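You operate a simulated robot arm through the tools that you are given. There is no shell and no other tool.

You run a simulated robot arm. Do the job below in one go: nothing can be reset, and whatever is moved stays where it is left.

JOB
Unpack the small carton, shut it and push it to the wall side.
Fine: its bracket goes in the white tray's yellow pocket; both flaps folded down.
Where things are to end (x, y in the base frame): small carton within 5 cm of [95, -55].

It is judged by the outcome, as a careful person would: the job done as asked, and still so three seconds after it is handed in. It fails if anything else is knocked over, pushed out of place, dropped, spilled or broken.

ROBOT AND FRAMES
A 6-joint arm with a three-finger gripper, fixed in place. Base frame: the origin is on the floor under the middle of its stand, x ahead of it, y to its left, z up; the work surface is at about z = 79.5. Lengths are in cm, angles in rad, forces in N, time in s.
It reaches about 121.3 cm from its shoulder. Its first joint turns from -2.897 to 2.897 rad. Payload 4.89 kg.
The tool frame sits at the grasp point between the pads (the TCP): z along the fingers, y along the line on which they close. The tips reach 3 cm beyond it. The gripper opens to 16.4 cm; its body begins 12.5 cm behind the TCP.
Orientation is told as [roll, pitch, yaw] about the base's x, y, z axes, in that order, counted from this pose: with the fingers straight down and closing along the base's y, the tool's x points along the base's -x, its y along +y and its z along -z.

CONTROLS
- The arm moves only by the tool jog_arm. Its argument "plan" is a list of rows, each an object of numbers (a shift or turn left out is 0, a gripper value left out holds the last): "x", "y", "z": the shift along the base's x, y, z in mm; "wx", "wy", "wz": the turn, a rotation vector about the base's x, y, z in rad; "grip": the gripper command, from -1 (shut) to 1 (fully open), values between in proportion. In form: [{"x": .., "y": .., "z": .., "wx": .., "wy": .., "wz": .., "grip": ..}, ...]. A call has 1 to 20 rows; each row is the pose to reach, as a shift and turn from the pose commanded when the call began. A row lasts 0.2 s, in which the tool goes at most 5 cm and 0.15 rad; a call with a longer step from one row to the next is refused whole, and so is a gripper value outside its range. A pose out of reach is approached as far as the arm can. The call stops where the force on the tool passes 40 N (or 10 N more than at its start, if that is more) or the arm is blocked; 0.2 s more then pass. Each finger travels about 10.8 cm/s and halts on what it meets, pressing with about 37 N; the grip force reading is that of the motor and also rises with nothing between the fingers. The clock runs only during rows and for 0.2 s after the last one: add rows that repeat a pose to give the fingers time. The reply holds the time, the measured pose of the TCP, the force on the tool along the base axes, the opening and the grip force, in the units named above and with some noise, with the torque about the TCP (base axes, N m) and any sound that the robot's microphone picked up, and new pictures: "show" is both (left out), scene, wrist or none.
- Cameras (640 x 400 px; columns grow to the right, rows downward): "scene" is fixed at [21.95, -50.72, 146.41]; the picture's right is [0.42, -0.91, 0.00], its down [-0.61, -0.28, -0.74] and it looks along [0.67, 0.31, -0.67] (base axes); focal length 332 px, centre (320, 200). "wrist" rides on the gripper at [7.6, -0.2, -15.2] in the tool frame; the picture's right is [0.02, 1.00, 0.00], its down [-0.88, 0.02, -0.47] and it looks along [-0.47, 0.01, 0.88] (tool axes); focal length 247 px, centre (320, 200). There is no depth. A picture from a camera that has moved, and an enlarged one, comes with that camera's place and axes in the base frame and with its lens. The place of the scene camera against the robot may be out by one fixed shift of up to 1.8 cm in any direction.
- lift_body(by): moves the trunk up (or, below 0, down) by that many cm; the arm rides with it, the base frame stays. It gives what a move gives, with no picture.
- enlarge(camera, box): a new picture of the part [left, top, right, bottom] of that camera's present view, enlarged. The clock stands still meanwhile.
- hand_in(): hands the job in; it is judged then, once.

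Places have to be worked out from the pictures, the camera data and where the tool is seen. Open the gripper and draw the arm clear of the work before you hand the job in, unless the task says otherwise.

The tools are called after ">>>" as name(argument=value, ...) on one line, values as JSON. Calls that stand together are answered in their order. jog_arm: Moves the arm, as the interface text tells. Its arguments: {"type":"object","properties":{"plan":{"type":"array","items":{"type":"object","properties":{"x":{"type":"number"},"y":{"type":"number"},"z":{"type":"number"},"wx":{"type":"number"},"wy":{"type":"number"},"wz":{"type":"number"},"grip":{"type":"number"}}}},"show":{"type":"string","enum":["both","scene","wrist","none"]}},"required":["plan"]} The other tools are called the same way: lift_body (by) moves the trunk up or down; enlarge (camera, box) takes an enlarged picture of a part of a camera's view; hand_in () hands the job in.

At the start:

```text
t: 0.0
tool_pos: [59.75, -20.06, 119.58]
tool_rot: [0.001, 0.0, 0.001]
wrist_force: [-0.7, -0.5, -0.2]
ft_torque: [0.04, 0.01, 0.01]
opening: 16.39
finger_force: 0.1
trunk travel left (down, up): [-15.0, 24.0]
```

scene: 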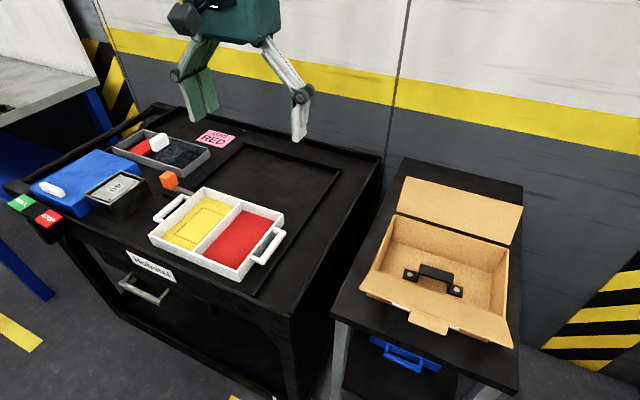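
wrist: 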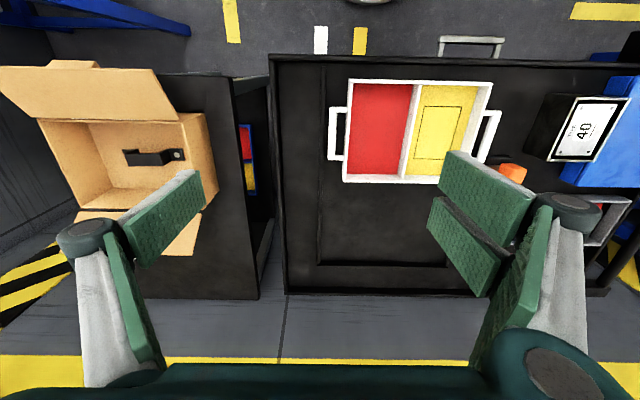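

I'll start by taking closer looks at the carton and the tray, before moving anything.

>>> enlarge(camera="scene", box=[320, 150, 540, 400])

>>> enlarge(camera="scene", box=[100, 100, 340, 300])

>>> enlarge(camera="wrist", box=[0, 40, 280, 300])

>>> enlarge(camera="wrist", box=[300, 50, 540, 220])

```text
1.60 times, centred on (430, 275) of scene
camera zoom: at [21.95, -50.72, 146.41], right [0.42, -0.91, 0.0], down [-0.61, -0.28, -0.74], along [0.67, 0.31, -0.67], focal length 531 px, centre (144, 80)
```

zoom: 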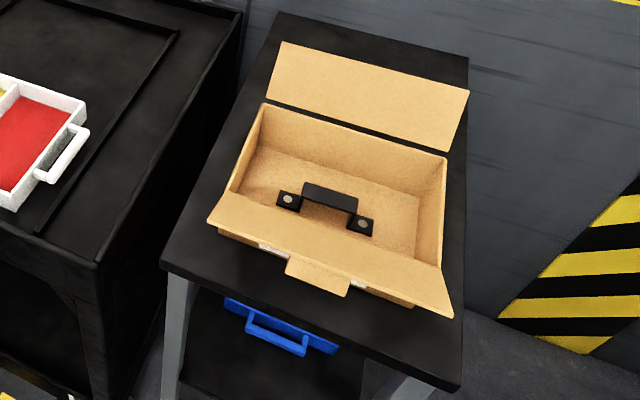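

```text
2.00 times, centred on (220, 200) of scene
camera zoom: at [21.95, -50.72, 146.41], right [0.42, -0.91, 0.0], down [-0.61, -0.28, -0.74], along [0.67, 0.31, -0.67], focal length 664 px, centre (520, 200)
```

zoom: 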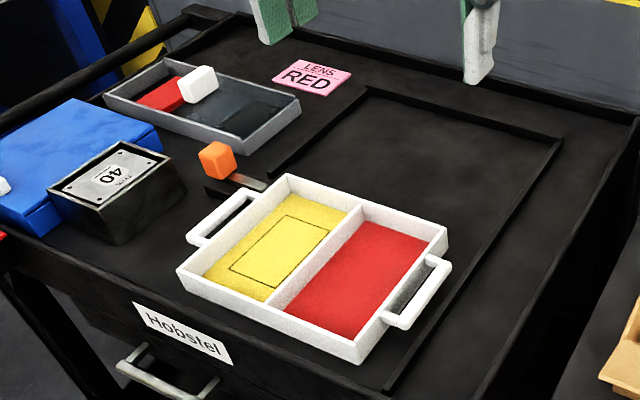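

```text
1.54 times, centred on (140, 170) of wrist
camera zoom: at [52.25, -20.19, 134.73], right [-0.02, 1.0, 0.0], down [0.88, 0.02, 0.47], along [0.47, 0.01, -0.88], focal length 380 px, centre (597, 246)
```

zoom: 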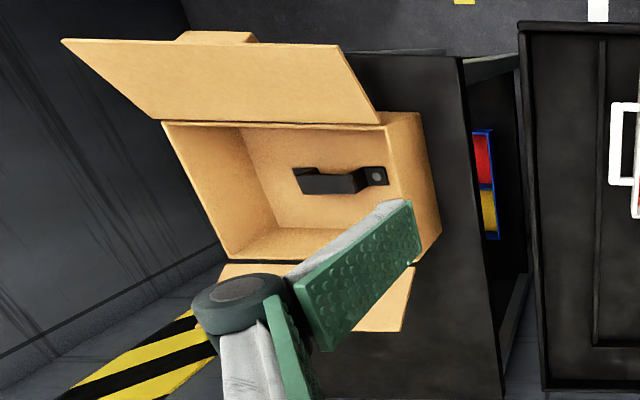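

```text
2.35 times, centred on (420, 135) of wrist
camera zoom: at [52.25, -20.19, 134.73], right [-0.02, 1.0, 0.0], down [0.88, 0.02, 0.47], along [0.47, 0.01, -0.88], focal length 581 px, centre (85, 353)
```

zoom: 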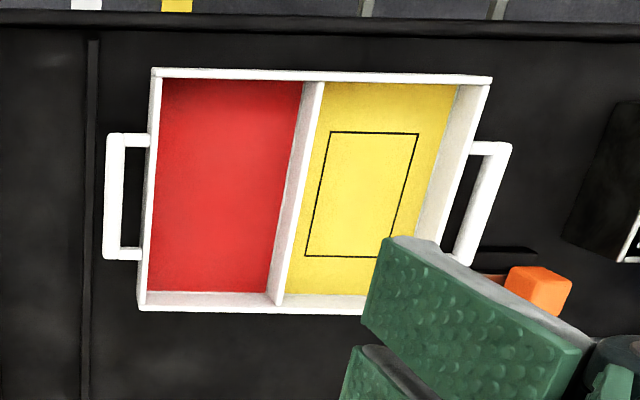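

The bracket lies in the carton around (72,-56); the front flap slants outward toward the robot and the back flap is opened toward the wall. I move the arm high over the carton for a straight view from the wrist camera.

>>> jog_arm(plan=[{"y": -45}, {"y": -90}, {"y": -135}, {"y": -180}, {"y": -225}, {"y": -270}, {"y": -315}, {"y": -350}, {"y": -350}])

```text
t: 2.0
tool_pos: [59.78, -55.03, 119.64]
tool_rot: [-0.002, -0.002, -0.001]
wrist_force: [-0.5, -0.7, 1.0]
ft_torque: [0.1, 0.04, -0.01]
opening: 16.41
finger_force: 0.1
trunk travel left (down, up): [-15.0, 24.0]
camera wrist: at [52.2, -55.13, 134.8], right [-0.02, 1.0, 0.0], down [0.88, 0.02, 0.47], along [0.47, 0.01, -0.88], focal length 247 px, centre (320, 200)
```

scene: 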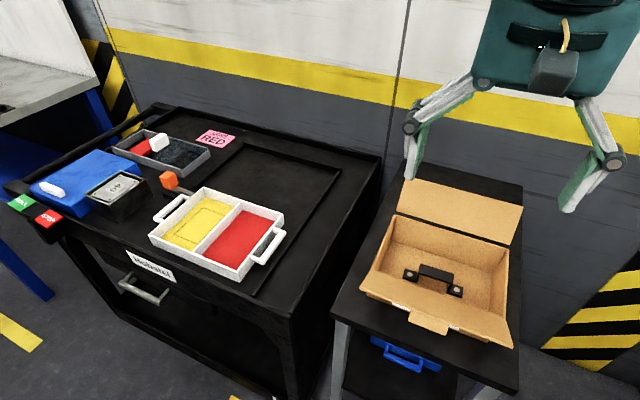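
wrist: 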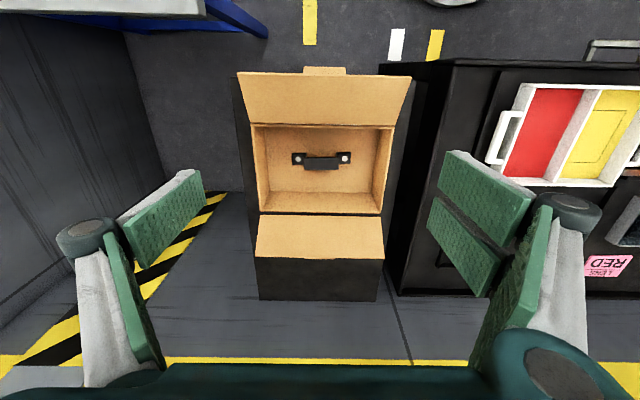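

>>> enlarge(camera="wrist", box=[220, 55, 420, 310])

>>> enlarge(camera="wrist", box=[240, 110, 400, 210])

>>> enlarge(camera="scene", box=[350, 230, 530, 350])

```text
1.57 times, centred on (320, 182) of wrist
camera zoom: at [52.2, -55.13, 134.8], right [-0.02, 1.0, 0.0], down [0.88, 0.02, 0.47], along [0.47, 0.01, -0.88], focal length 387 px, centre (320, 228)
```

zoom: 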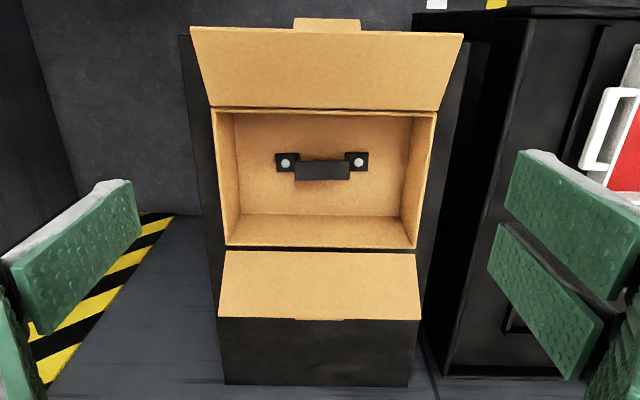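

```text
4.00 times, centred on (320, 160) of wrist
camera zoom: at [52.2, -55.13, 134.8], right [-0.02, 1.0, 0.0], down [0.88, 0.02, 0.47], along [0.47, 0.01, -0.88], focal length 988 px, centre (320, 360)
```

zoom: 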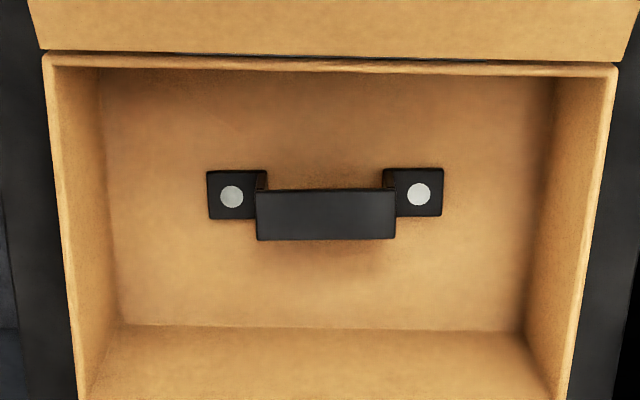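

```text
3.33 times, centred on (440, 290) of scene
camera zoom: at [21.95, -50.72, 146.41], right [0.42, -0.91, 0.0], down [-0.61, -0.28, -0.74], along [0.67, 0.31, -0.67], focal length 1107 px, centre (-80, -100)
```

zoom: 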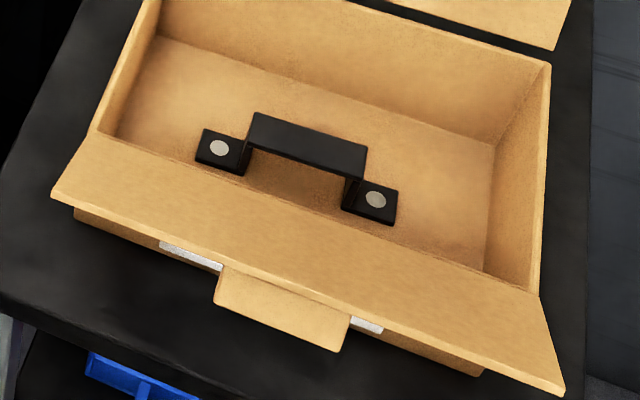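

The wrist view puts the carton centre at about (70.4,-54.6), roughly 18.4 × 26 × 9.5 cm. The bracket, centred in it, has a bridge whose top is near z=84, and each flap is about 9 cm long. I look closer at the gripper fingers and flaps before planning the grasp.

>>> enlarge(camera="scene", box=[380, 0, 640, 230])

>>> enlarge(camera="scene", box=[355, 270, 455, 345])

>>> enlarge(camera="wrist", box=[400, 130, 640, 390])

```text
1.74 times, centred on (510, 115) of scene
camera zoom: at [21.95, -50.72, 146.41], right [0.42, -0.91, 0.0], down [-0.61, -0.28, -0.74], along [0.67, 0.31, -0.67], focal length 577 px, centre (-10, 348)
```

zoom: 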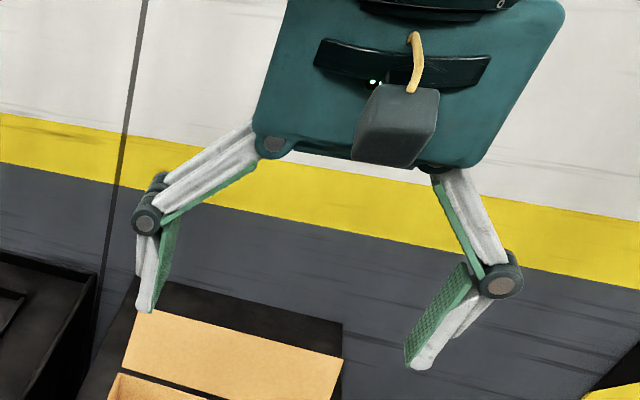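

```text
5.33 times, centred on (405, 308) of scene
camera zoom: at [21.95, -50.72, 146.41], right [0.42, -0.91, 0.0], down [-0.61, -0.28, -0.74], along [0.67, 0.31, -0.67], focal length 1771 px, centre (-133, -373)
```

zoom: 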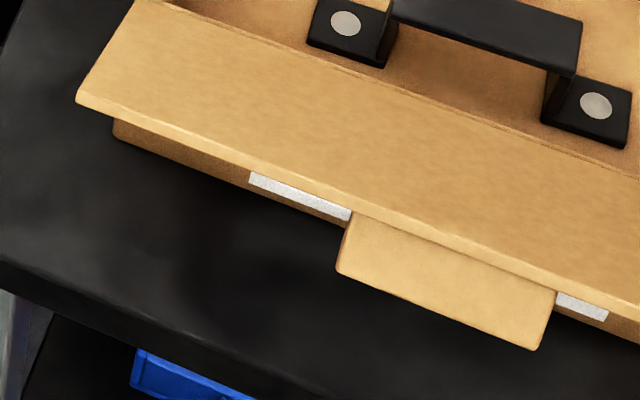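

```text
1.54 times, centred on (520, 260) of wrist
camera zoom: at [52.2, -55.13, 134.8], right [-0.02, 1.0, 0.0], down [0.88, 0.02, 0.47], along [0.47, 0.01, -0.88], focal length 380 px, centre (12, 108)
```

zoom: 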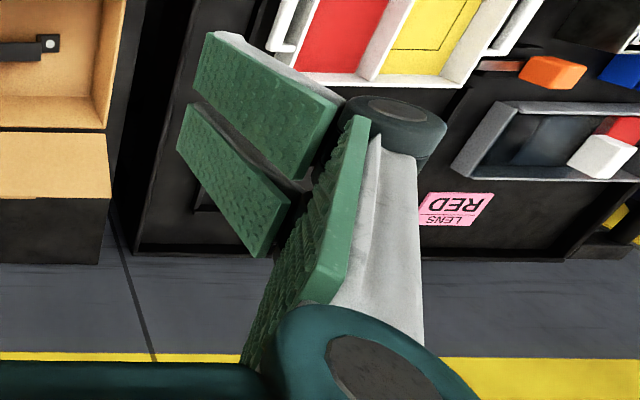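

The fingers are clear of everything. I now turn the tool by -90° about z, so that the pads close along x across the bracket's bridge, and centre it above the bracket at a safe height.

>>> jog_arm(plan=[{"x": 10, "wz": -0.14}, {"x": 20, "wz": -0.28}, {"x": 30, "wz": -0.42}, {"x": 40, "wz": -0.56}, {"x": 50, "wz": -0.7}, {"x": 60, "wz": -0.84}, {"x": 70, "wz": -0.98}, {"x": 80, "wz": -1.12}, {"x": 90, "wz": -1.26}, {"x": 100, "wz": -1.4}, {"x": 107, "y": 5, "wz": -1.5}, {"x": 107, "y": 5, "wz": -1.5708}, {"x": 107, "y": 5, "wz": -1.5708}])

```text
t: 4.8
tool_pos: [70.64, -54.55, 119.64]
tool_rot: [0.001, 0.0, -1.573]
wrist_force: [0.4, -0.5, -0.1]
ft_torque: [-0.02, -0.01, 0.02]
opening: 16.43
finger_force: 0.1
trunk travel left (down, up): [-15.0, 24.0]
camera wrist: at [70.46, -46.86, 134.75], right [1.0, 0.02, 0.0], down [0.02, -0.88, 0.47], along [0.01, -0.47, -0.88], focal length 247 px, centre (320, 200)
```

scene: 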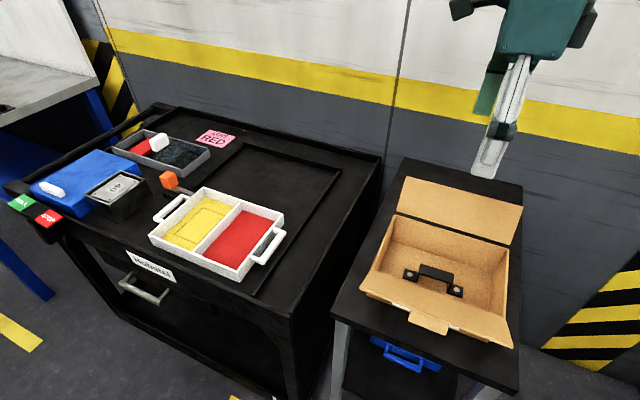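
wrist: 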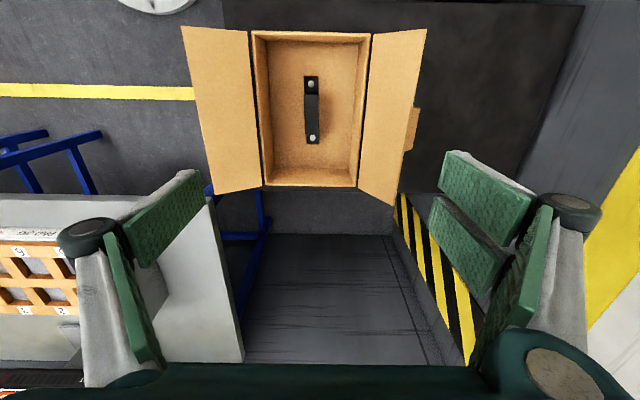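

Centred over the bracket. I zoom in to check the flaps, their tabs and the bracket's exact place.

>>> enlarge(camera="wrist", box=[170, 10, 450, 210])

>>> enlarge(camera="wrist", box=[240, 50, 390, 170])

```text
2.00 times, centred on (310, 110) of wrist
camera zoom: at [70.46, -46.86, 134.75], right [1.0, 0.02, 0.0], down [0.02, -0.88, 0.47], along [0.01, -0.47, -0.88], focal length 494 px, centre (340, 380)
```

zoom: 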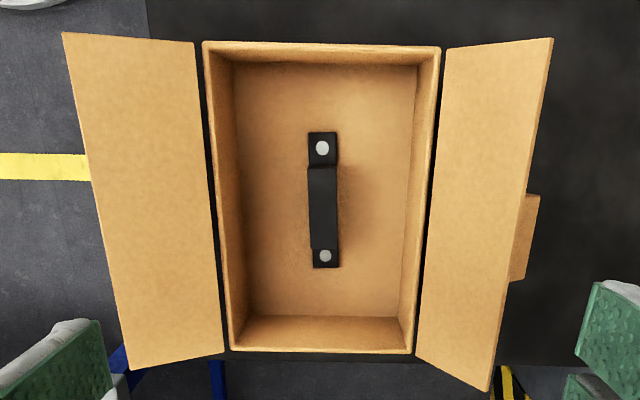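

```text
3.33 times, centred on (315, 110) of wrist
camera zoom: at [70.46, -46.86, 134.75], right [1.0, 0.02, 0.0], down [0.02, -0.88, 0.47], along [0.01, -0.47, -0.88], focal length 823 px, centre (337, 500)
```

zoom: 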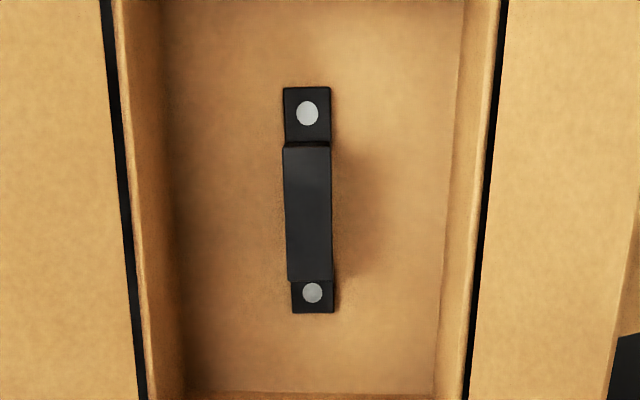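

Triangulating the two wrist views puts the side table higher than I first assumed (about z=84). The bracket is centred at (69.0,-54.5) with its bridge top near z=88, and the carton rim is near z=92.6. I close the gripper to about 8 cm, re-centre and go down to z=100 to look again.

>>> jog_arm(plan=[{"x": -15, "y": 1, "grip": -0.05}, {"x": -15, "y": 1, "grip": -0.05}, {"x": -15, "y": 1, "z": -40}, {"x": -15, "y": 1, "z": -80}, {"x": -15, "y": 1, "z": -120}, {"x": -15, "y": 1, "z": -160}, {"x": -15, "y": 1, "z": -190}, {"x": -15, "y": 1, "z": -190}])

```text
t: 6.6
tool_pos: [69.07, -54.46, 100.52]
tool_rot: [-0.001, 0.001, -1.572]
wrist_force: [-0.1, -0.1, -0.3]
ft_torque: [0.06, 0.03, 0.01]
opening: 7.81
finger_force: 0.0
trunk travel left (down, up): [-15.0, 24.0]
camera wrist: at [68.84, -46.81, 115.73], right [1.0, 0.02, 0.0], down [0.02, -0.88, 0.47], along [0.01, -0.47, -0.88], focal length 247 px, centre (320, 200)
```

scene: 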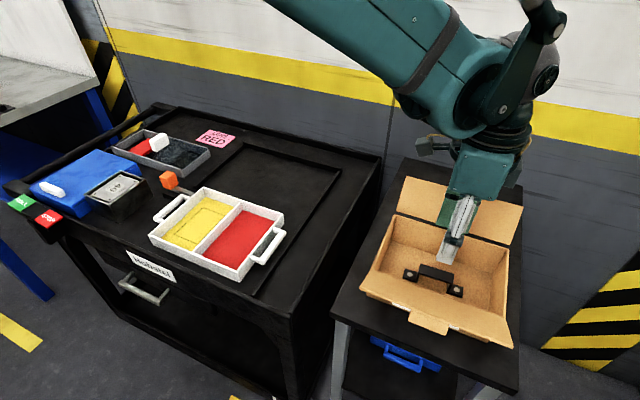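
wrist: 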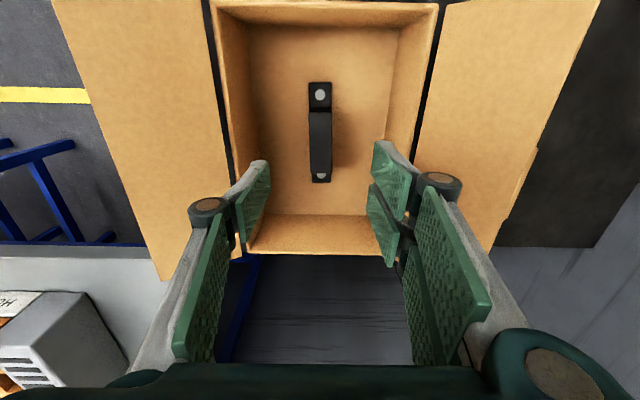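

The fingers are open to 7.8 cm, either side of the bracket. I zoom in to refine the height of the bracket before going down.

>>> enlarge(camera="wrist", box=[230, 60, 430, 200])

>>> enlarge(camera="scene", box=[370, 170, 530, 340])

```text
2.86 times, centred on (330, 130) of wrist
camera zoom: at [68.84, -46.81, 115.73], right [1.0, 0.02, 0.0], down [0.02, -0.88, 0.47], along [0.01, -0.47, -0.88], focal length 706 px, centre (291, 400)
```

zoom: 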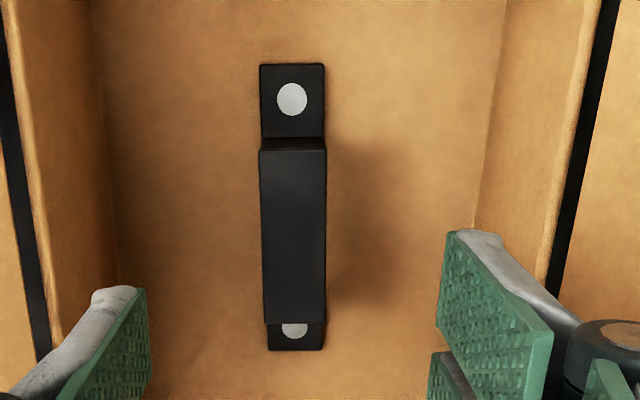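

```text
2.35 times, centred on (450, 255) of scene
camera zoom: at [21.95, -50.72, 146.41], right [0.42, -0.91, 0.0], down [-0.61, -0.28, -0.74], along [0.67, 0.31, -0.67], focal length 781 px, centre (14, 71)
```

zoom: 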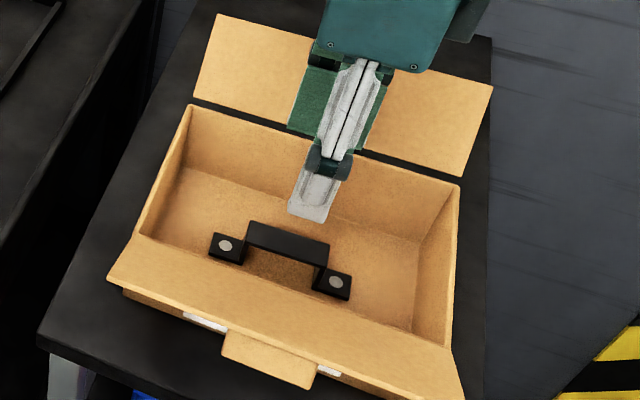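

The bracket sits at (69.06,-54.47), with its feet at z≈84.6 and bridge top at z≈88.2. I descend to z≈90 and check before the final approach.

>>> jog_arm(plan=[{"z": -35}, {"z": -70}, {"z": -90}, {"z": -105}, {"z": -105}])

```text
t: 7.8
tool_pos: [69.04, -54.46, 90.03]
tool_rot: [0.001, 0.002, -1.57]
wrist_force: [-0.3, 0.4, 0.0]
ft_torque: [0.02, 0.01, 0.0]
opening: 7.79
finger_force: 0.1
trunk travel left (down, up): [-15.0, 24.0]
camera wrist: at [68.92, -46.85, 105.23], right [1.0, 0.02, 0.0], down [0.02, -0.88, 0.47], along [0.01, -0.47, -0.88], focal length 247 px, centre (320, 200)
```

scene: 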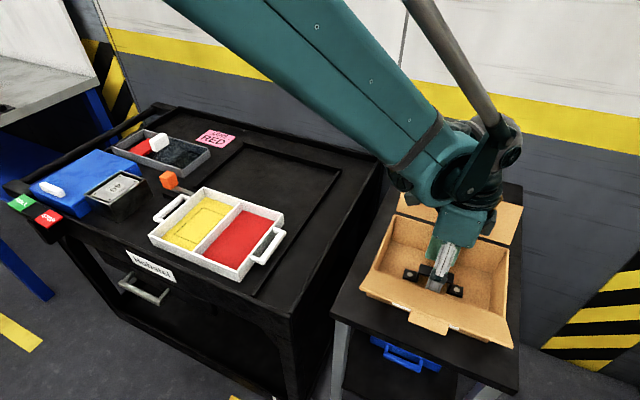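
wrist: 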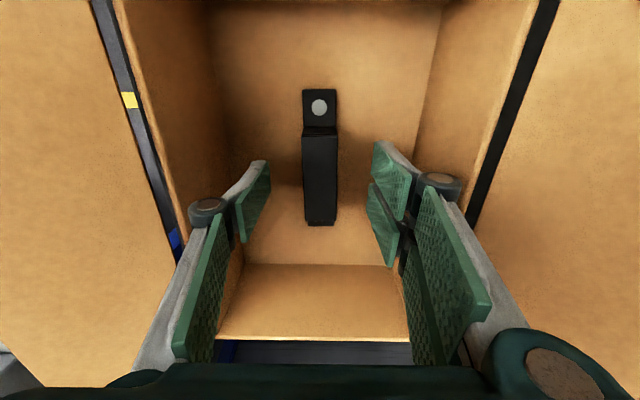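

The pads straddle the bridge with clearance on both sides. I descend another 1.6 cm and close.

>>> jog_arm(plan=[{"z": -8}, {"z": -16}, {"z": -16}, {"z": -16, "grip": -0.5}, {"z": -16, "grip": -1}, {"z": -16, "grip": -1}, {"z": -16, "grip": -1}])

```text
t: 9.4
tool_pos: [68.86, -54.45, 88.35]
tool_rot: [-0.001, 0.0, -1.57]
wrist_force: [0.9, -0.9, 1.3]
ft_torque: [-0.03, -0.07, 0.02]
opening: 2.45
finger_force: 36.3
trunk travel left (down, up): [-15.0, 24.0]
camera wrist: at [68.93, -46.8, 103.67], right [1.0, 0.02, 0.0], down [0.02, -0.88, 0.47], along [0.01, -0.47, -0.88], focal length 247 px, centre (320, 200)
```

scene: 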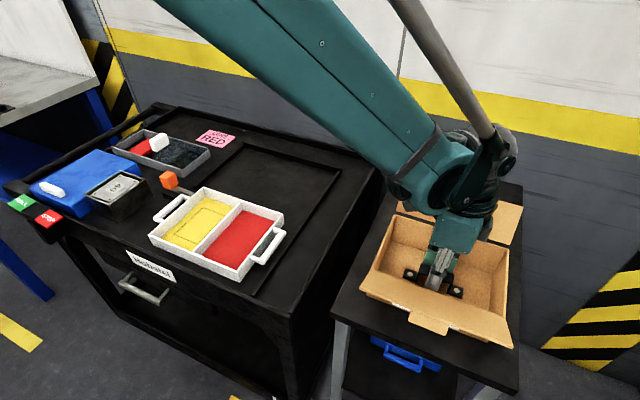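
wrist: 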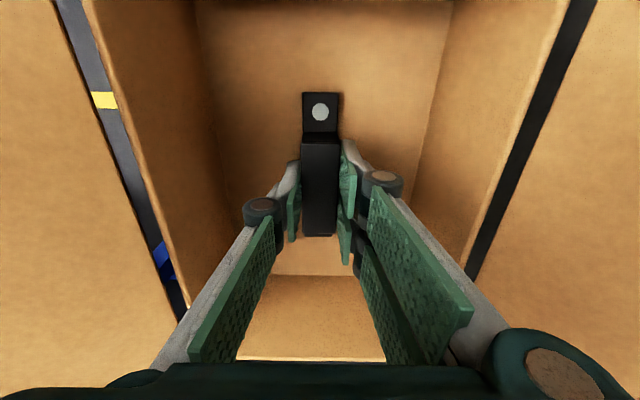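

The fingers stopped at 2.45 cm on the bridge with 36 N, so the bracket is gripped. I lift it straight up slowly and check that the carton stays behind.

>>> jog_arm(plan=[{"z": 10}, {"z": 25}, {"z": 45}, {"z": 65}, {"z": 65}])

```text
t: 10.6
tool_pos: [69.01, -54.4, 94.91]
tool_rot: [0.0, 0.001, -1.57]
wrist_force: [-0.2, -0.4, -1.2]
ft_torque: [0.01, 0.0, -0.01]
opening: 2.47
finger_force: 36.7
trunk travel left (down, up): [-15.0, 24.0]
camera wrist: at [68.95, -46.78, 110.13], right [1.0, 0.02, 0.0], down [0.02, -0.88, 0.47], along [0.01, -0.47, -0.88], focal length 247 px, centre (320, 200)
```

scene: 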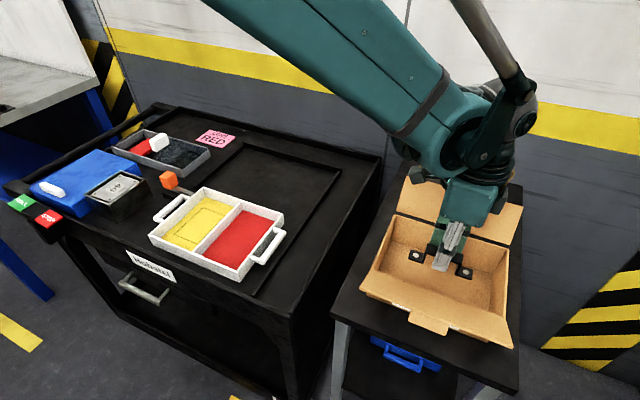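
wrist: 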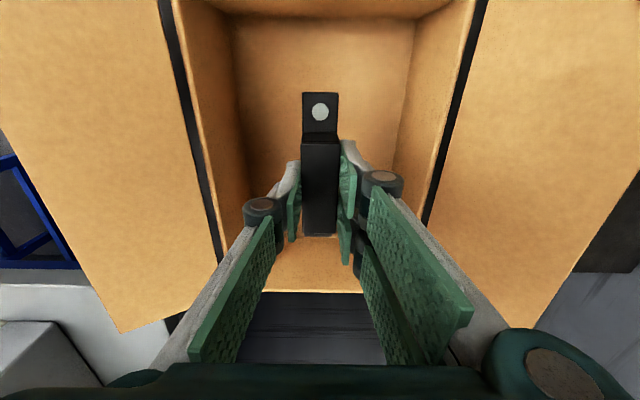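

The bracket is held cleanly and the carton stayed put. I lift it higher, then carry it across to above the white tray's yellow pocket, turning back by +90° on the way.

>>> jog_arm(plan=[{"z": 40}, {"z": 80}, {"z": 120}, {"z": 160}, {"z": 200}, {"z": 200}], show="scene")

>>> jog_arm(plan=[{"x": -3, "y": 42, "wz": 0.112}, {"x": -6, "y": 85, "wz": 0.224}, {"x": -9, "y": 128, "wz": 0.336}, {"x": -12, "y": 171, "wz": 0.448}, {"x": -15, "y": 214, "wz": 0.56}, {"x": -18, "y": 257, "wz": 0.672}, {"x": -21, "y": 300, "wz": 0.784}, {"x": -24, "y": 343, "wz": 0.896}, {"x": -27, "y": 386, "wz": 1.008}, {"x": -30, "y": 429, "wz": 1.12}, {"x": -33, "y": 472, "wz": 1.232}, {"x": -36, "y": 515, "wz": 1.344}, {"x": -40, "y": 558, "wz": 1.456}, {"x": -45, "y": 600, "wz": 1.5708}, {"x": -45, "y": 600, "wz": 1.5708}])

```text
t: 12.0
tool_pos: [69.03, -54.42, 115.0]
tool_rot: [-0.001, 0.0, -1.57]
wrist_force: [0.2, -0.1, -2.0]
ft_torque: [-0.03, -0.06, -0.01]
opening: 2.45
finger_force: 37.2
trunk travel left (down, up): [-15.0, 24.0]
```

scene: 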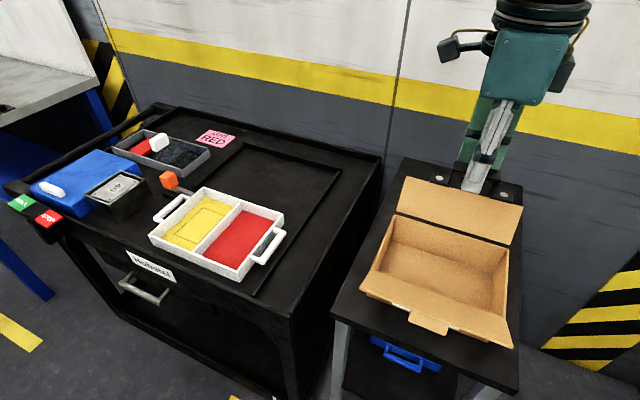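

```text
t: 15.2
tool_pos: [64.58, 5.58, 114.98]
tool_rot: [0.0, 0.001, 0.002]
wrist_force: [0.4, -0.7, -1.2]
ft_torque: [0.0, 0.0, -0.01]
opening: 2.45
finger_force: 37.3
trunk travel left (down, up): [-15.0, 24.0]
camera wrist: at [56.97, 5.42, 130.18], right [-0.02, 1.0, 0.0], down [0.88, 0.02, 0.47], along [0.47, 0.01, -0.88], focal length 247 px, centre (320, 200)
```

scene: 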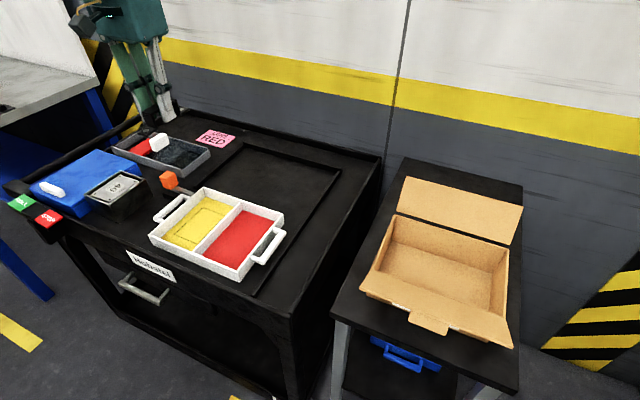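
wrist: 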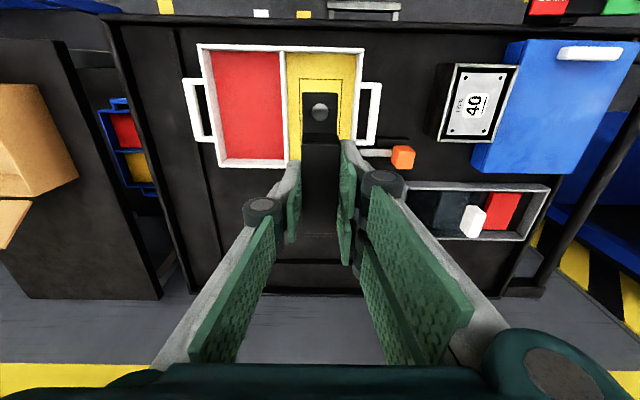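

The bracket hangs above the tray. I zoom in on the tray to fix the yellow pocket's place relative to the held bracket.

>>> enlarge(camera="wrist", box=[170, 30, 420, 190])

>>> enlarge(camera="scene", box=[60, 0, 300, 290])

```text
2.50 times, centred on (295, 110) of wrist
camera zoom: at [56.97, 5.42, 130.18], right [-0.02, 1.0, 0.0], down [0.88, 0.02, 0.47], along [0.47, 0.01, -0.88], focal length 617 px, centre (382, 425)
```

zoom: 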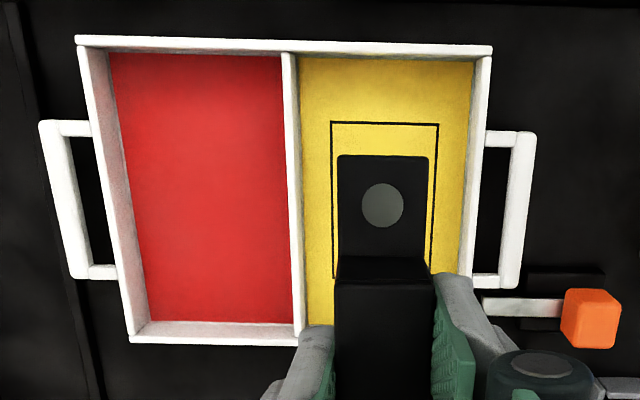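

```text
1.38 times, centred on (180, 145) of scene
camera zoom: at [21.95, -50.72, 146.41], right [0.42, -0.91, 0.0], down [-0.61, -0.28, -0.74], along [0.67, 0.31, -0.67], focal length 458 px, centre (513, 276)
```

zoom: 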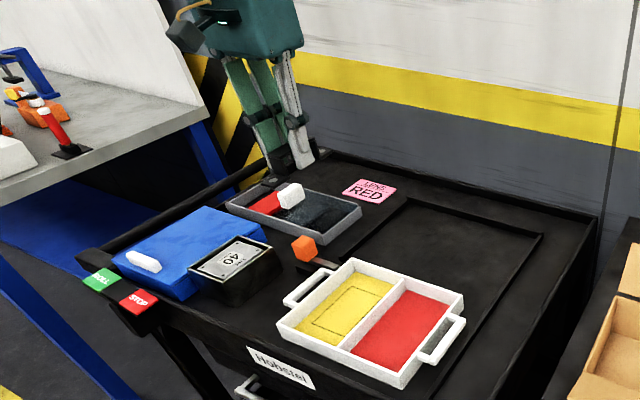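

The tray floor comes out at z≈80.1, and the yellow pocket spans x 54.6–73.8 and y -0.3–12.0. The bracket, along x at about (64.5,5.6), is centred over it. I descend to just above the pocket floor.

>>> jog_arm(plan=[{"z": -45}, {"z": -90}, {"z": -135}, {"z": -180}, {"z": -220}, {"z": -250}, {"z": -275}, {"z": -275}])

```text
t: 17.0
tool_pos: [64.59, 5.57, 87.36]
tool_rot: [0.002, 0.0, -0.001]
wrist_force: [0.5, 0.5, -1.4]
ft_torque: [-0.03, 0.05, 0.01]
opening: 2.46
finger_force: 37.4
trunk travel left (down, up): [-15.0, 24.0]
camera wrist: at [57.02, 5.35, 102.58], right [-0.02, 1.0, 0.0], down [0.88, 0.02, 0.47], along [0.47, 0.01, -0.88], focal length 247 px, centre (320, 200)
```

scene: 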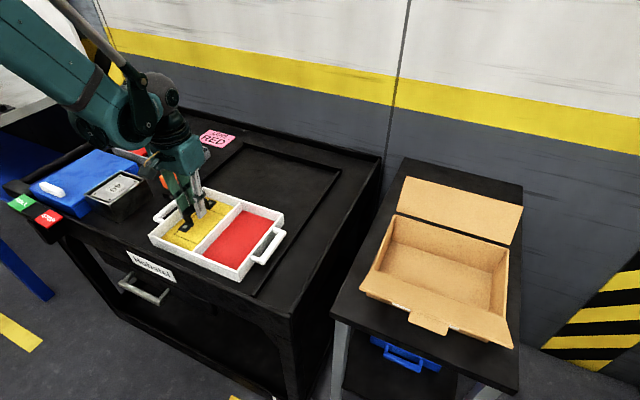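
wrist: 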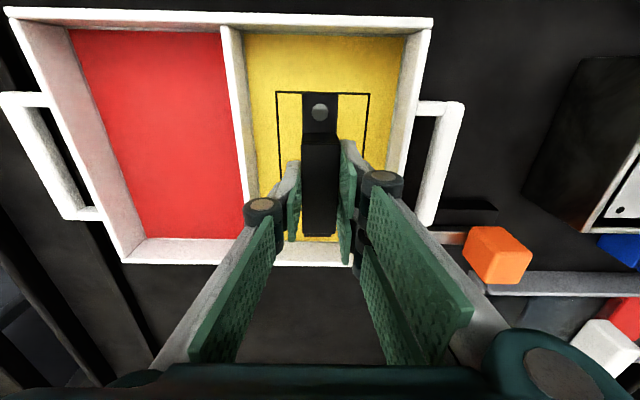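

The bracket is over the outlined spot, a couple of centimetres above the pocket floor. I lower in small steps and watch the force.

>>> jog_arm(plan=[{"z": -8}, {"z": -15}, {"z": -20}, {"z": -20}], show="none")

>>> jog_arm(plan=[{"z": -3}, {"z": -6}, {"z": -6}])

```text
t: 18.0
tool_pos: [64.5, 5.53, 85.47]
tool_rot: [0.001, -0.001, 0.0]
wrist_force: [0.5, 0.1, -0.4]
ft_torque: [-0.04, 0.01, -0.03]
opening: 2.46
finger_force: 37.0
trunk travel left (down, up): [-15.0, 24.0]
```

```text
t: 18.8
tool_pos: [64.62, 5.61, 84.78]
tool_rot: [0.0, 0.001, 0.001]
wrist_force: [0.2, 0.9, -1.2]
ft_torque: [-0.01, -0.04, -0.01]
opening: 2.44
finger_force: 36.9
trunk travel left (down, up): [-15.0, 24.0]
camera wrist: at [56.98, 5.4, 100.04], right [-0.02, 1.0, 0.0], down [0.88, 0.02, 0.47], along [0.47, 0.01, -0.88], focal length 247 px, centre (320, 200)
```

scene: 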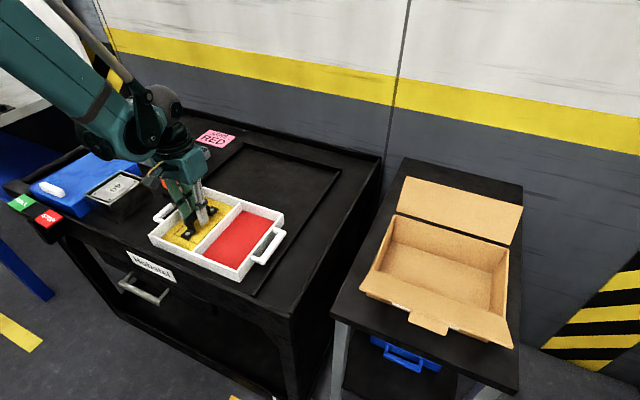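
wrist: 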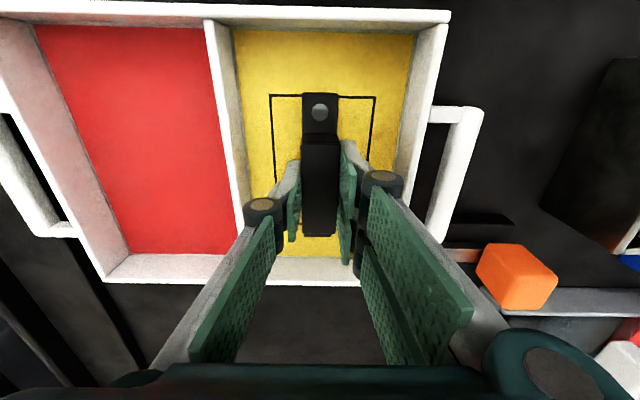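

No contact yet at z=84.8. I keep going down a few millimetres at a time.

>>> jog_arm(plan=[{"z": -2}, {"z": -4}, {"z": -4}], show="none")

>>> jog_arm(plan=[{"z": -2}, {"z": -3}, {"z": -3}], show="none")

>>> enlarge(camera="scene", box=[140, 130, 300, 290])

```text
t: 19.6
tool_pos: [64.52, 5.43, 84.32]
tool_rot: [0.001, 0.0, 0.0]
wrist_force: [0.2, 0.0, -1.1]
ft_torque: [0.02, 0.01, 0.0]
opening: 2.41
finger_force: 37.1
trunk travel left (down, up): [-15.0, 24.0]
```

```text
t: 20.4
tool_pos: [64.42, 5.59, 84.14]
tool_rot: [0.001, 0.0, -0.001]
wrist_force: [0.2, 0.1, -0.9]
ft_torque: [0.02, 0.02, -0.02]
opening: 2.47
finger_force: 36.9
trunk travel left (down, up): [-15.0, 24.0]
```

```text
2.50 times, centred on (220, 210) of scene
camera zoom: at [21.95, -50.72, 146.41], right [0.42, -0.91, 0.0], down [-0.61, -0.28, -0.74], along [0.67, 0.31, -0.67], focal length 830 px, centre (570, 175)
```

zoom: 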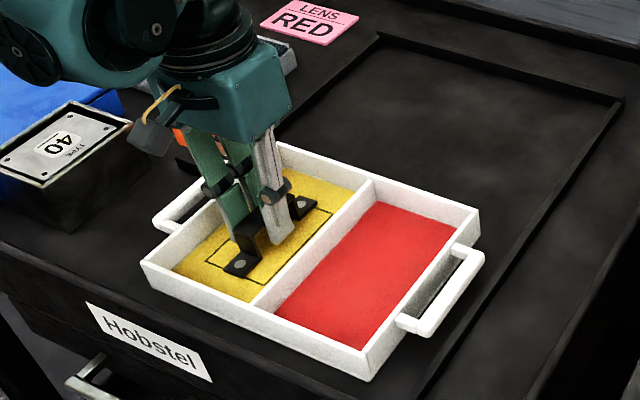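

Still hanging just above the floor. I continue by millimetres until I read contact.

>>> jog_arm(plan=[{"z": -1}, {"z": -2}, {"z": -3}, {"z": -3}], show="none")

>>> jog_arm(plan=[{"z": -1}, {"z": -2}, {"z": -2}], show="none")

```text
t: 21.4
tool_pos: [64.44, 5.54, 83.88]
tool_rot: [0.0, -0.004, -0.001]
wrist_force: [1.7, -5.2, 31.3]
ft_torque: [0.2, 0.08, -0.11]
opening: 2.45
finger_force: 36.5
trunk travel left (down, up): [-15.0, 24.0]
```

```text
t: 22.2
tool_pos: [64.46, 5.59, 83.72]
tool_rot: [0.0, -0.002, 0.002]
wrist_force: [1.3, -2.0, 29.3]
ft_torque: [0.31, 0.08, -0.09]
opening: 2.42
finger_force: 36.9
trunk travel left (down, up): [-15.0, 24.0]
```

Contact: about 30 N upward, so the bracket stands on the pocket floor. I ease off 2 mm and open to about 4.8 cm, which keeps the fingers clear of the pocket walls.

>>> jog_arm(plan=[{"z": 2}, {"z": 2}, {"z": 2, "grip": -0.6}, {"z": 2, "grip": -0.42}, {"z": 2, "grip": -0.42}])

```text
t: 23.4
tool_pos: [64.49, 5.61, 83.98]
tool_rot: [0.0, 0.001, 0.001]
wrist_force: [1.2, 0.3, -0.2]
ft_torque: [0.02, 0.03, 0.02]
opening: 4.74
finger_force: 0.0
trunk travel left (down, up): [-15.0, 24.0]
camera wrist: at [56.94, 5.39, 99.04], right [-0.02, 1.0, 0.0], down [0.88, 0.02, 0.47], along [0.47, 0.01, -0.88], focal length 247 px, centre (320, 200)
```

scene: 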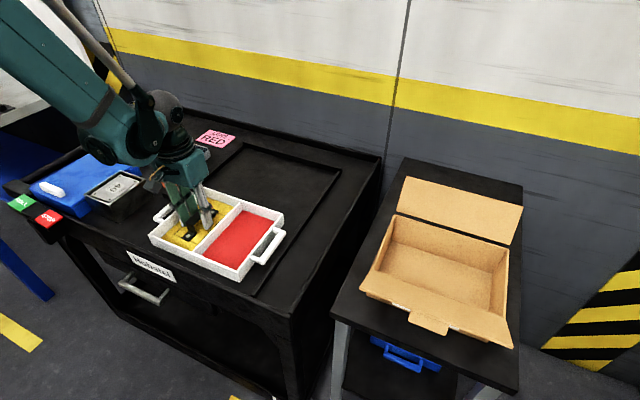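
wrist: 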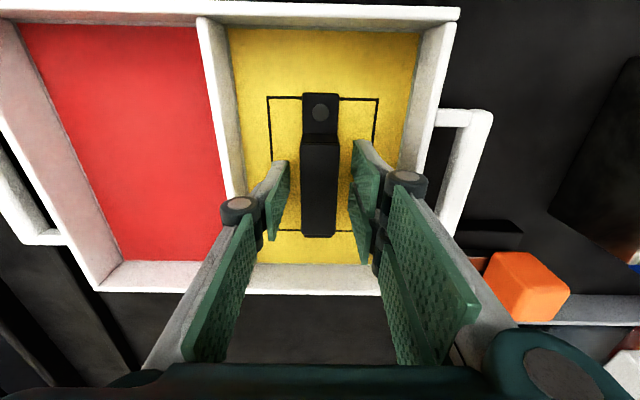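

The bracket is released and standing on its feet in the yellow pocket. I raise the gripper straight up out of the tray.

>>> jog_arm(plan=[{"z": 10}, {"z": 30}, {"z": 60}, {"z": 100}, {"z": 145}, {"z": 190}, {"z": 235}, {"z": 280}, {"z": 280}])

>>> enlarge(camera="scene", box=[140, 170, 300, 290])

```text
t: 25.4
tool_pos: [64.58, 5.59, 111.81]
tool_rot: [0.0, 0.0, 0.001]
wrist_force: [0.6, 0.5, -0.2]
ft_torque: [0.04, -0.02, -0.03]
opening: 4.75
finger_force: 0.1
trunk travel left (down, up): [-15.0, 24.0]
camera wrist: at [56.94, 5.41, 127.03], right [-0.02, 1.0, 0.0], down [0.88, 0.02, 0.47], along [0.47, 0.01, -0.88], focal length 247 px, centre (320, 200)
```

scene: 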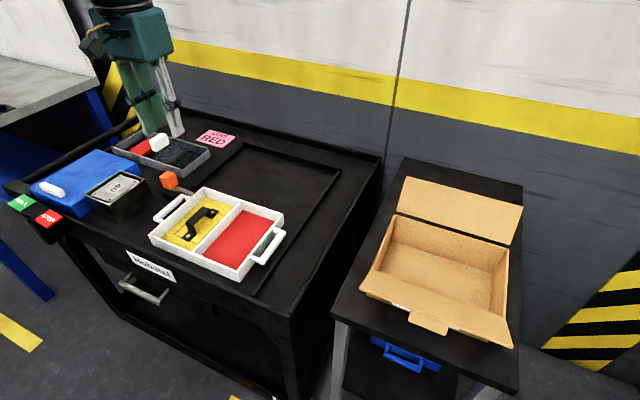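
wrist: 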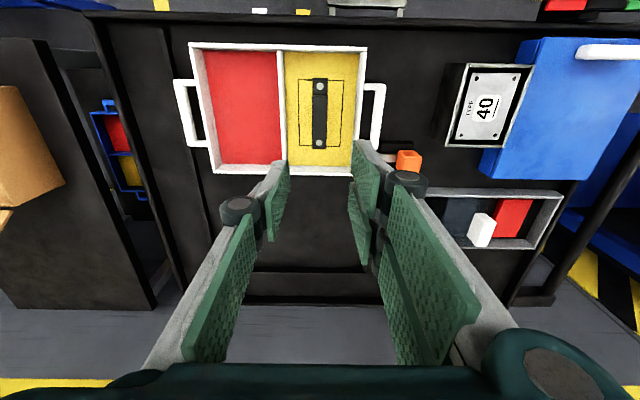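

```text
3.33 times, centred on (220, 230) of scene
camera zoom: at [21.95, -50.72, 146.41], right [0.42, -0.91, 0.0], down [-0.61, -0.28, -0.74], along [0.67, 0.31, -0.67], focal length 1107 px, centre (653, 100)
```

zoom: 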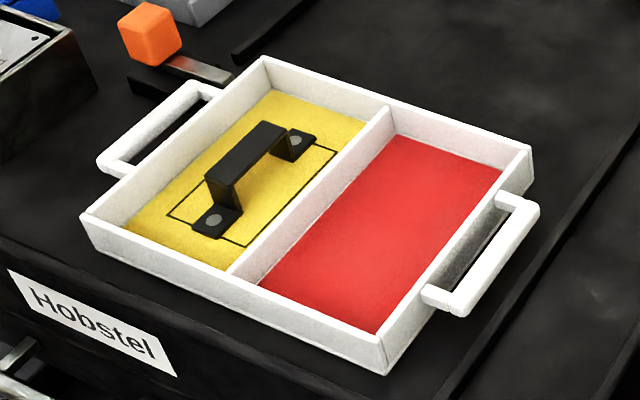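

The bracket stands upright inside the outline of the yellow pocket. Next is the carton's back flap, whose free edge is near (83, z=100). I carry the empty gripper, opened to about 12 cm so it straddles the tab, to a spot beyond and above that flap.

>>> jog_arm(plan=[{"x": 5, "y": -30, "z": 30, "grip": 0.46}, {"x": 20, "y": -70, "z": 55}, {"x": 40, "y": -112, "z": 70}, {"x": 60, "y": -154, "z": 82}, {"x": 80, "y": -196, "z": 82}, {"x": 100, "y": -238, "z": 82}, {"x": 120, "y": -280, "z": 82}, {"x": 140, "y": -322, "z": 82}, {"x": 160, "y": -364, "z": 82}, {"x": 180, "y": -406, "z": 82}, {"x": 200, "y": -448, "z": 82}, {"x": 220, "y": -490, "z": 82}, {"x": 240, "y": -532, "z": 82}, {"x": 260, "y": -570, "z": 82}, {"x": 275, "y": -600, "z": 82}, {"x": 275, "y": -600, "z": 82}])

```text
t: 28.8
tool_pos: [92.22, -54.68, 120.0]
tool_rot: [0.0, -0.002, 0.0]
wrist_force: [1.2, -0.5, -1.2]
ft_torque: [0.08, 0.06, -0.01]
opening: 11.98
finger_force: 0.0
trunk travel left (down, up): [-15.0, 24.0]
camera wrist: at [84.58, -54.78, 135.21], right [-0.02, 1.0, 0.0], down [0.88, 0.02, 0.47], along [0.47, 0.01, -0.88], focal length 247 px, centre (320, 200)
```

scene: 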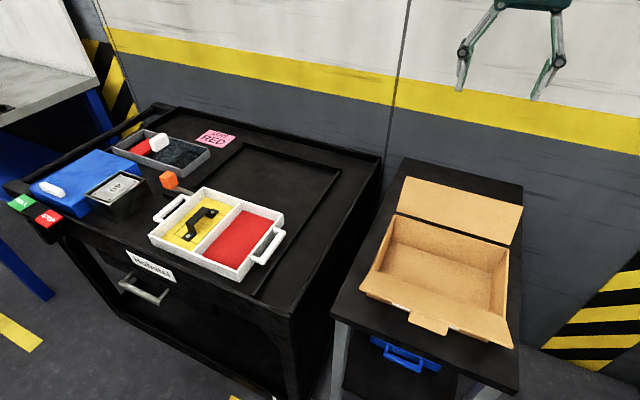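
wrist: 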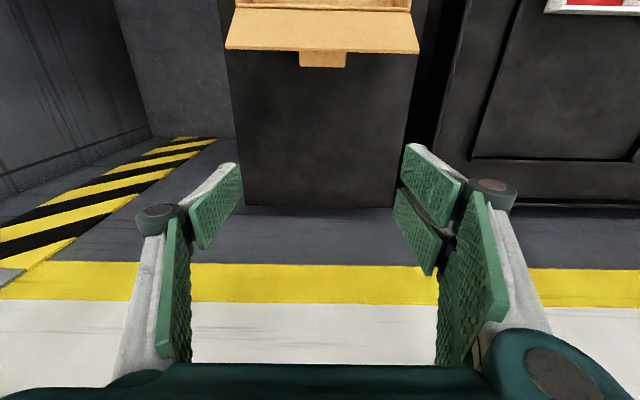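

The back flap's free edge is at about (82.7, z≈100) and its tab tip at x≈84.3. I descend behind it, clear by about 5 cm.

>>> jog_arm(plan=[{"z": -45}, {"z": -90}, {"z": -135}, {"z": -180}, {"z": -220}, {"z": -220}])

```text
t: 30.2
tool_pos: [91.97, -54.55, 97.91]
tool_rot: [0.001, -0.001, 0.0]
wrist_force: [-0.1, 0.0, -0.4]
ft_torque: [0.01, 0.03, 0.03]
opening: 11.98
finger_force: 0.0
trunk travel left (down, up): [-15.0, 24.0]
camera wrist: at [84.43, -54.68, 113.1], right [-0.02, 1.0, 0.0], down [0.88, 0.02, 0.47], along [0.47, 0.01, -0.88], focal length 247 px, centre (320, 200)
```

scene: 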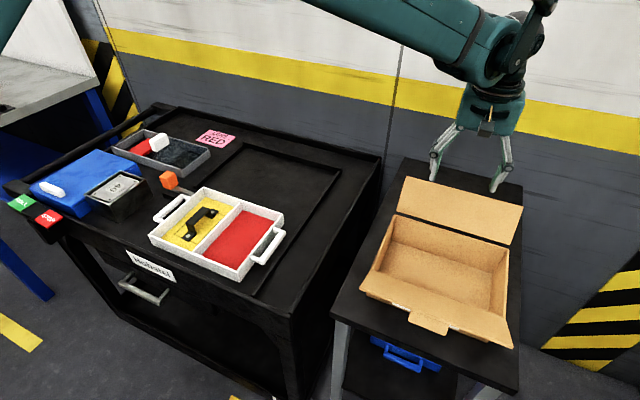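
wrist: 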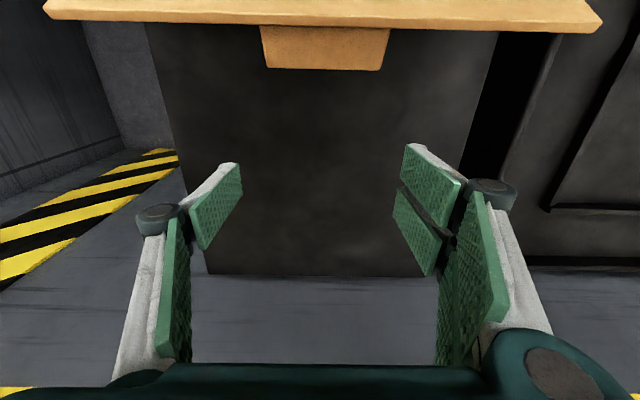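

Fingers are behind the flap and either side of its tab. I lower 1 cm and pull toward the robot to swing the flap past vertical, watching the force.

>>> jog_arm(plan=[{"z": -10}, {"x": -20, "z": -10}, {"x": -40, "z": -10}, {"x": -60, "z": -10}, {"x": -75, "z": -10}, {"x": -90, "z": -10}, {"x": -105, "z": -10}, {"x": -120, "z": -10}, {"x": -120, "z": -10}])

```text
t: 32.2
tool_pos: [79.95, -54.48, 96.94]
tool_rot: [-0.001, 0.001, 0.001]
wrist_force: [0.4, -0.3, 0.4]
ft_torque: [0.01, 0.0, 0.01]
opening: 11.96
finger_force: 0.0
trunk travel left (down, up): [-15.0, 24.0]
camera wrist: at [72.46, -54.63, 112.19], right [-0.02, 1.0, 0.0], down [0.88, 0.02, 0.47], along [0.47, 0.01, -0.88], focal length 247 px, centre (320, 200)
```

scene: 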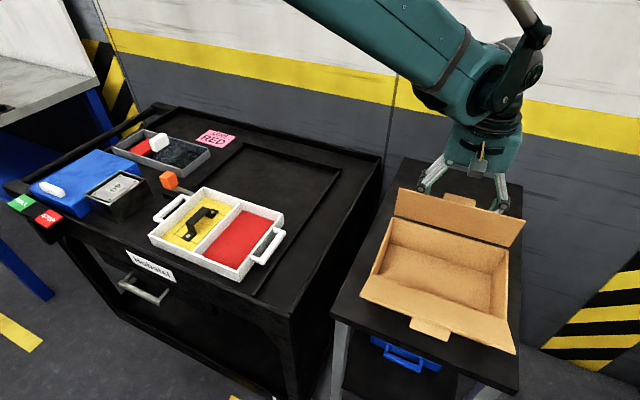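
wrist: 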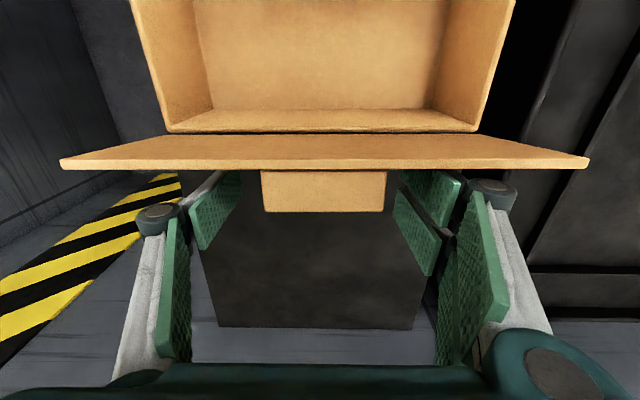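

The flap is nearly vertical with negligible force and the carton has not shifted. I continue the sweep inward to fold it over.

>>> jog_arm(plan=[{"x": -15}, {"x": -30}, {"x": -45}, {"x": -60}, {"x": -75}, {"x": -75}])

```text
t: 33.6
tool_pos: [72.45, -54.35, 97.09]
tool_rot: [-0.001, 0.0, 0.001]
wrist_force: [0.2, -0.2, -0.3]
ft_torque: [0.0, -0.02, 0.0]
opening: 11.99
finger_force: 0.1
trunk travel left (down, up): [-15.0, 24.0]
camera wrist: at [64.94, -54.58, 112.27], right [-0.02, 1.0, 0.0], down [0.88, 0.02, 0.47], along [0.47, 0.01, -0.88], focal length 247 px, centre (320, 200)
```

scene: 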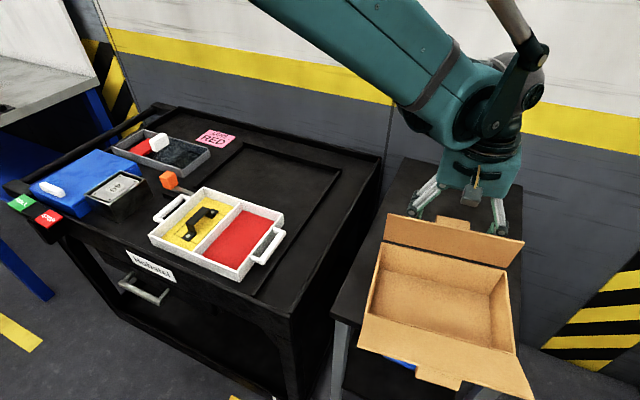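
wrist: 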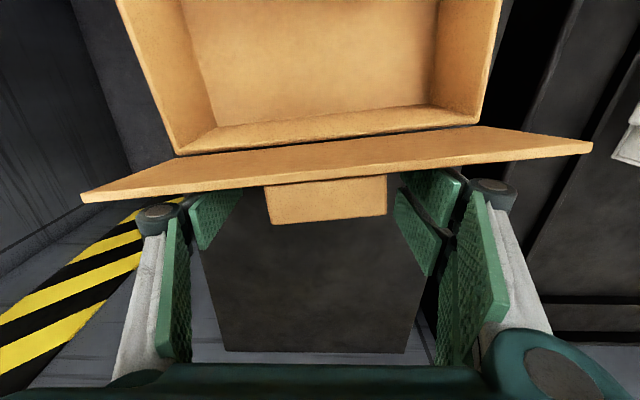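

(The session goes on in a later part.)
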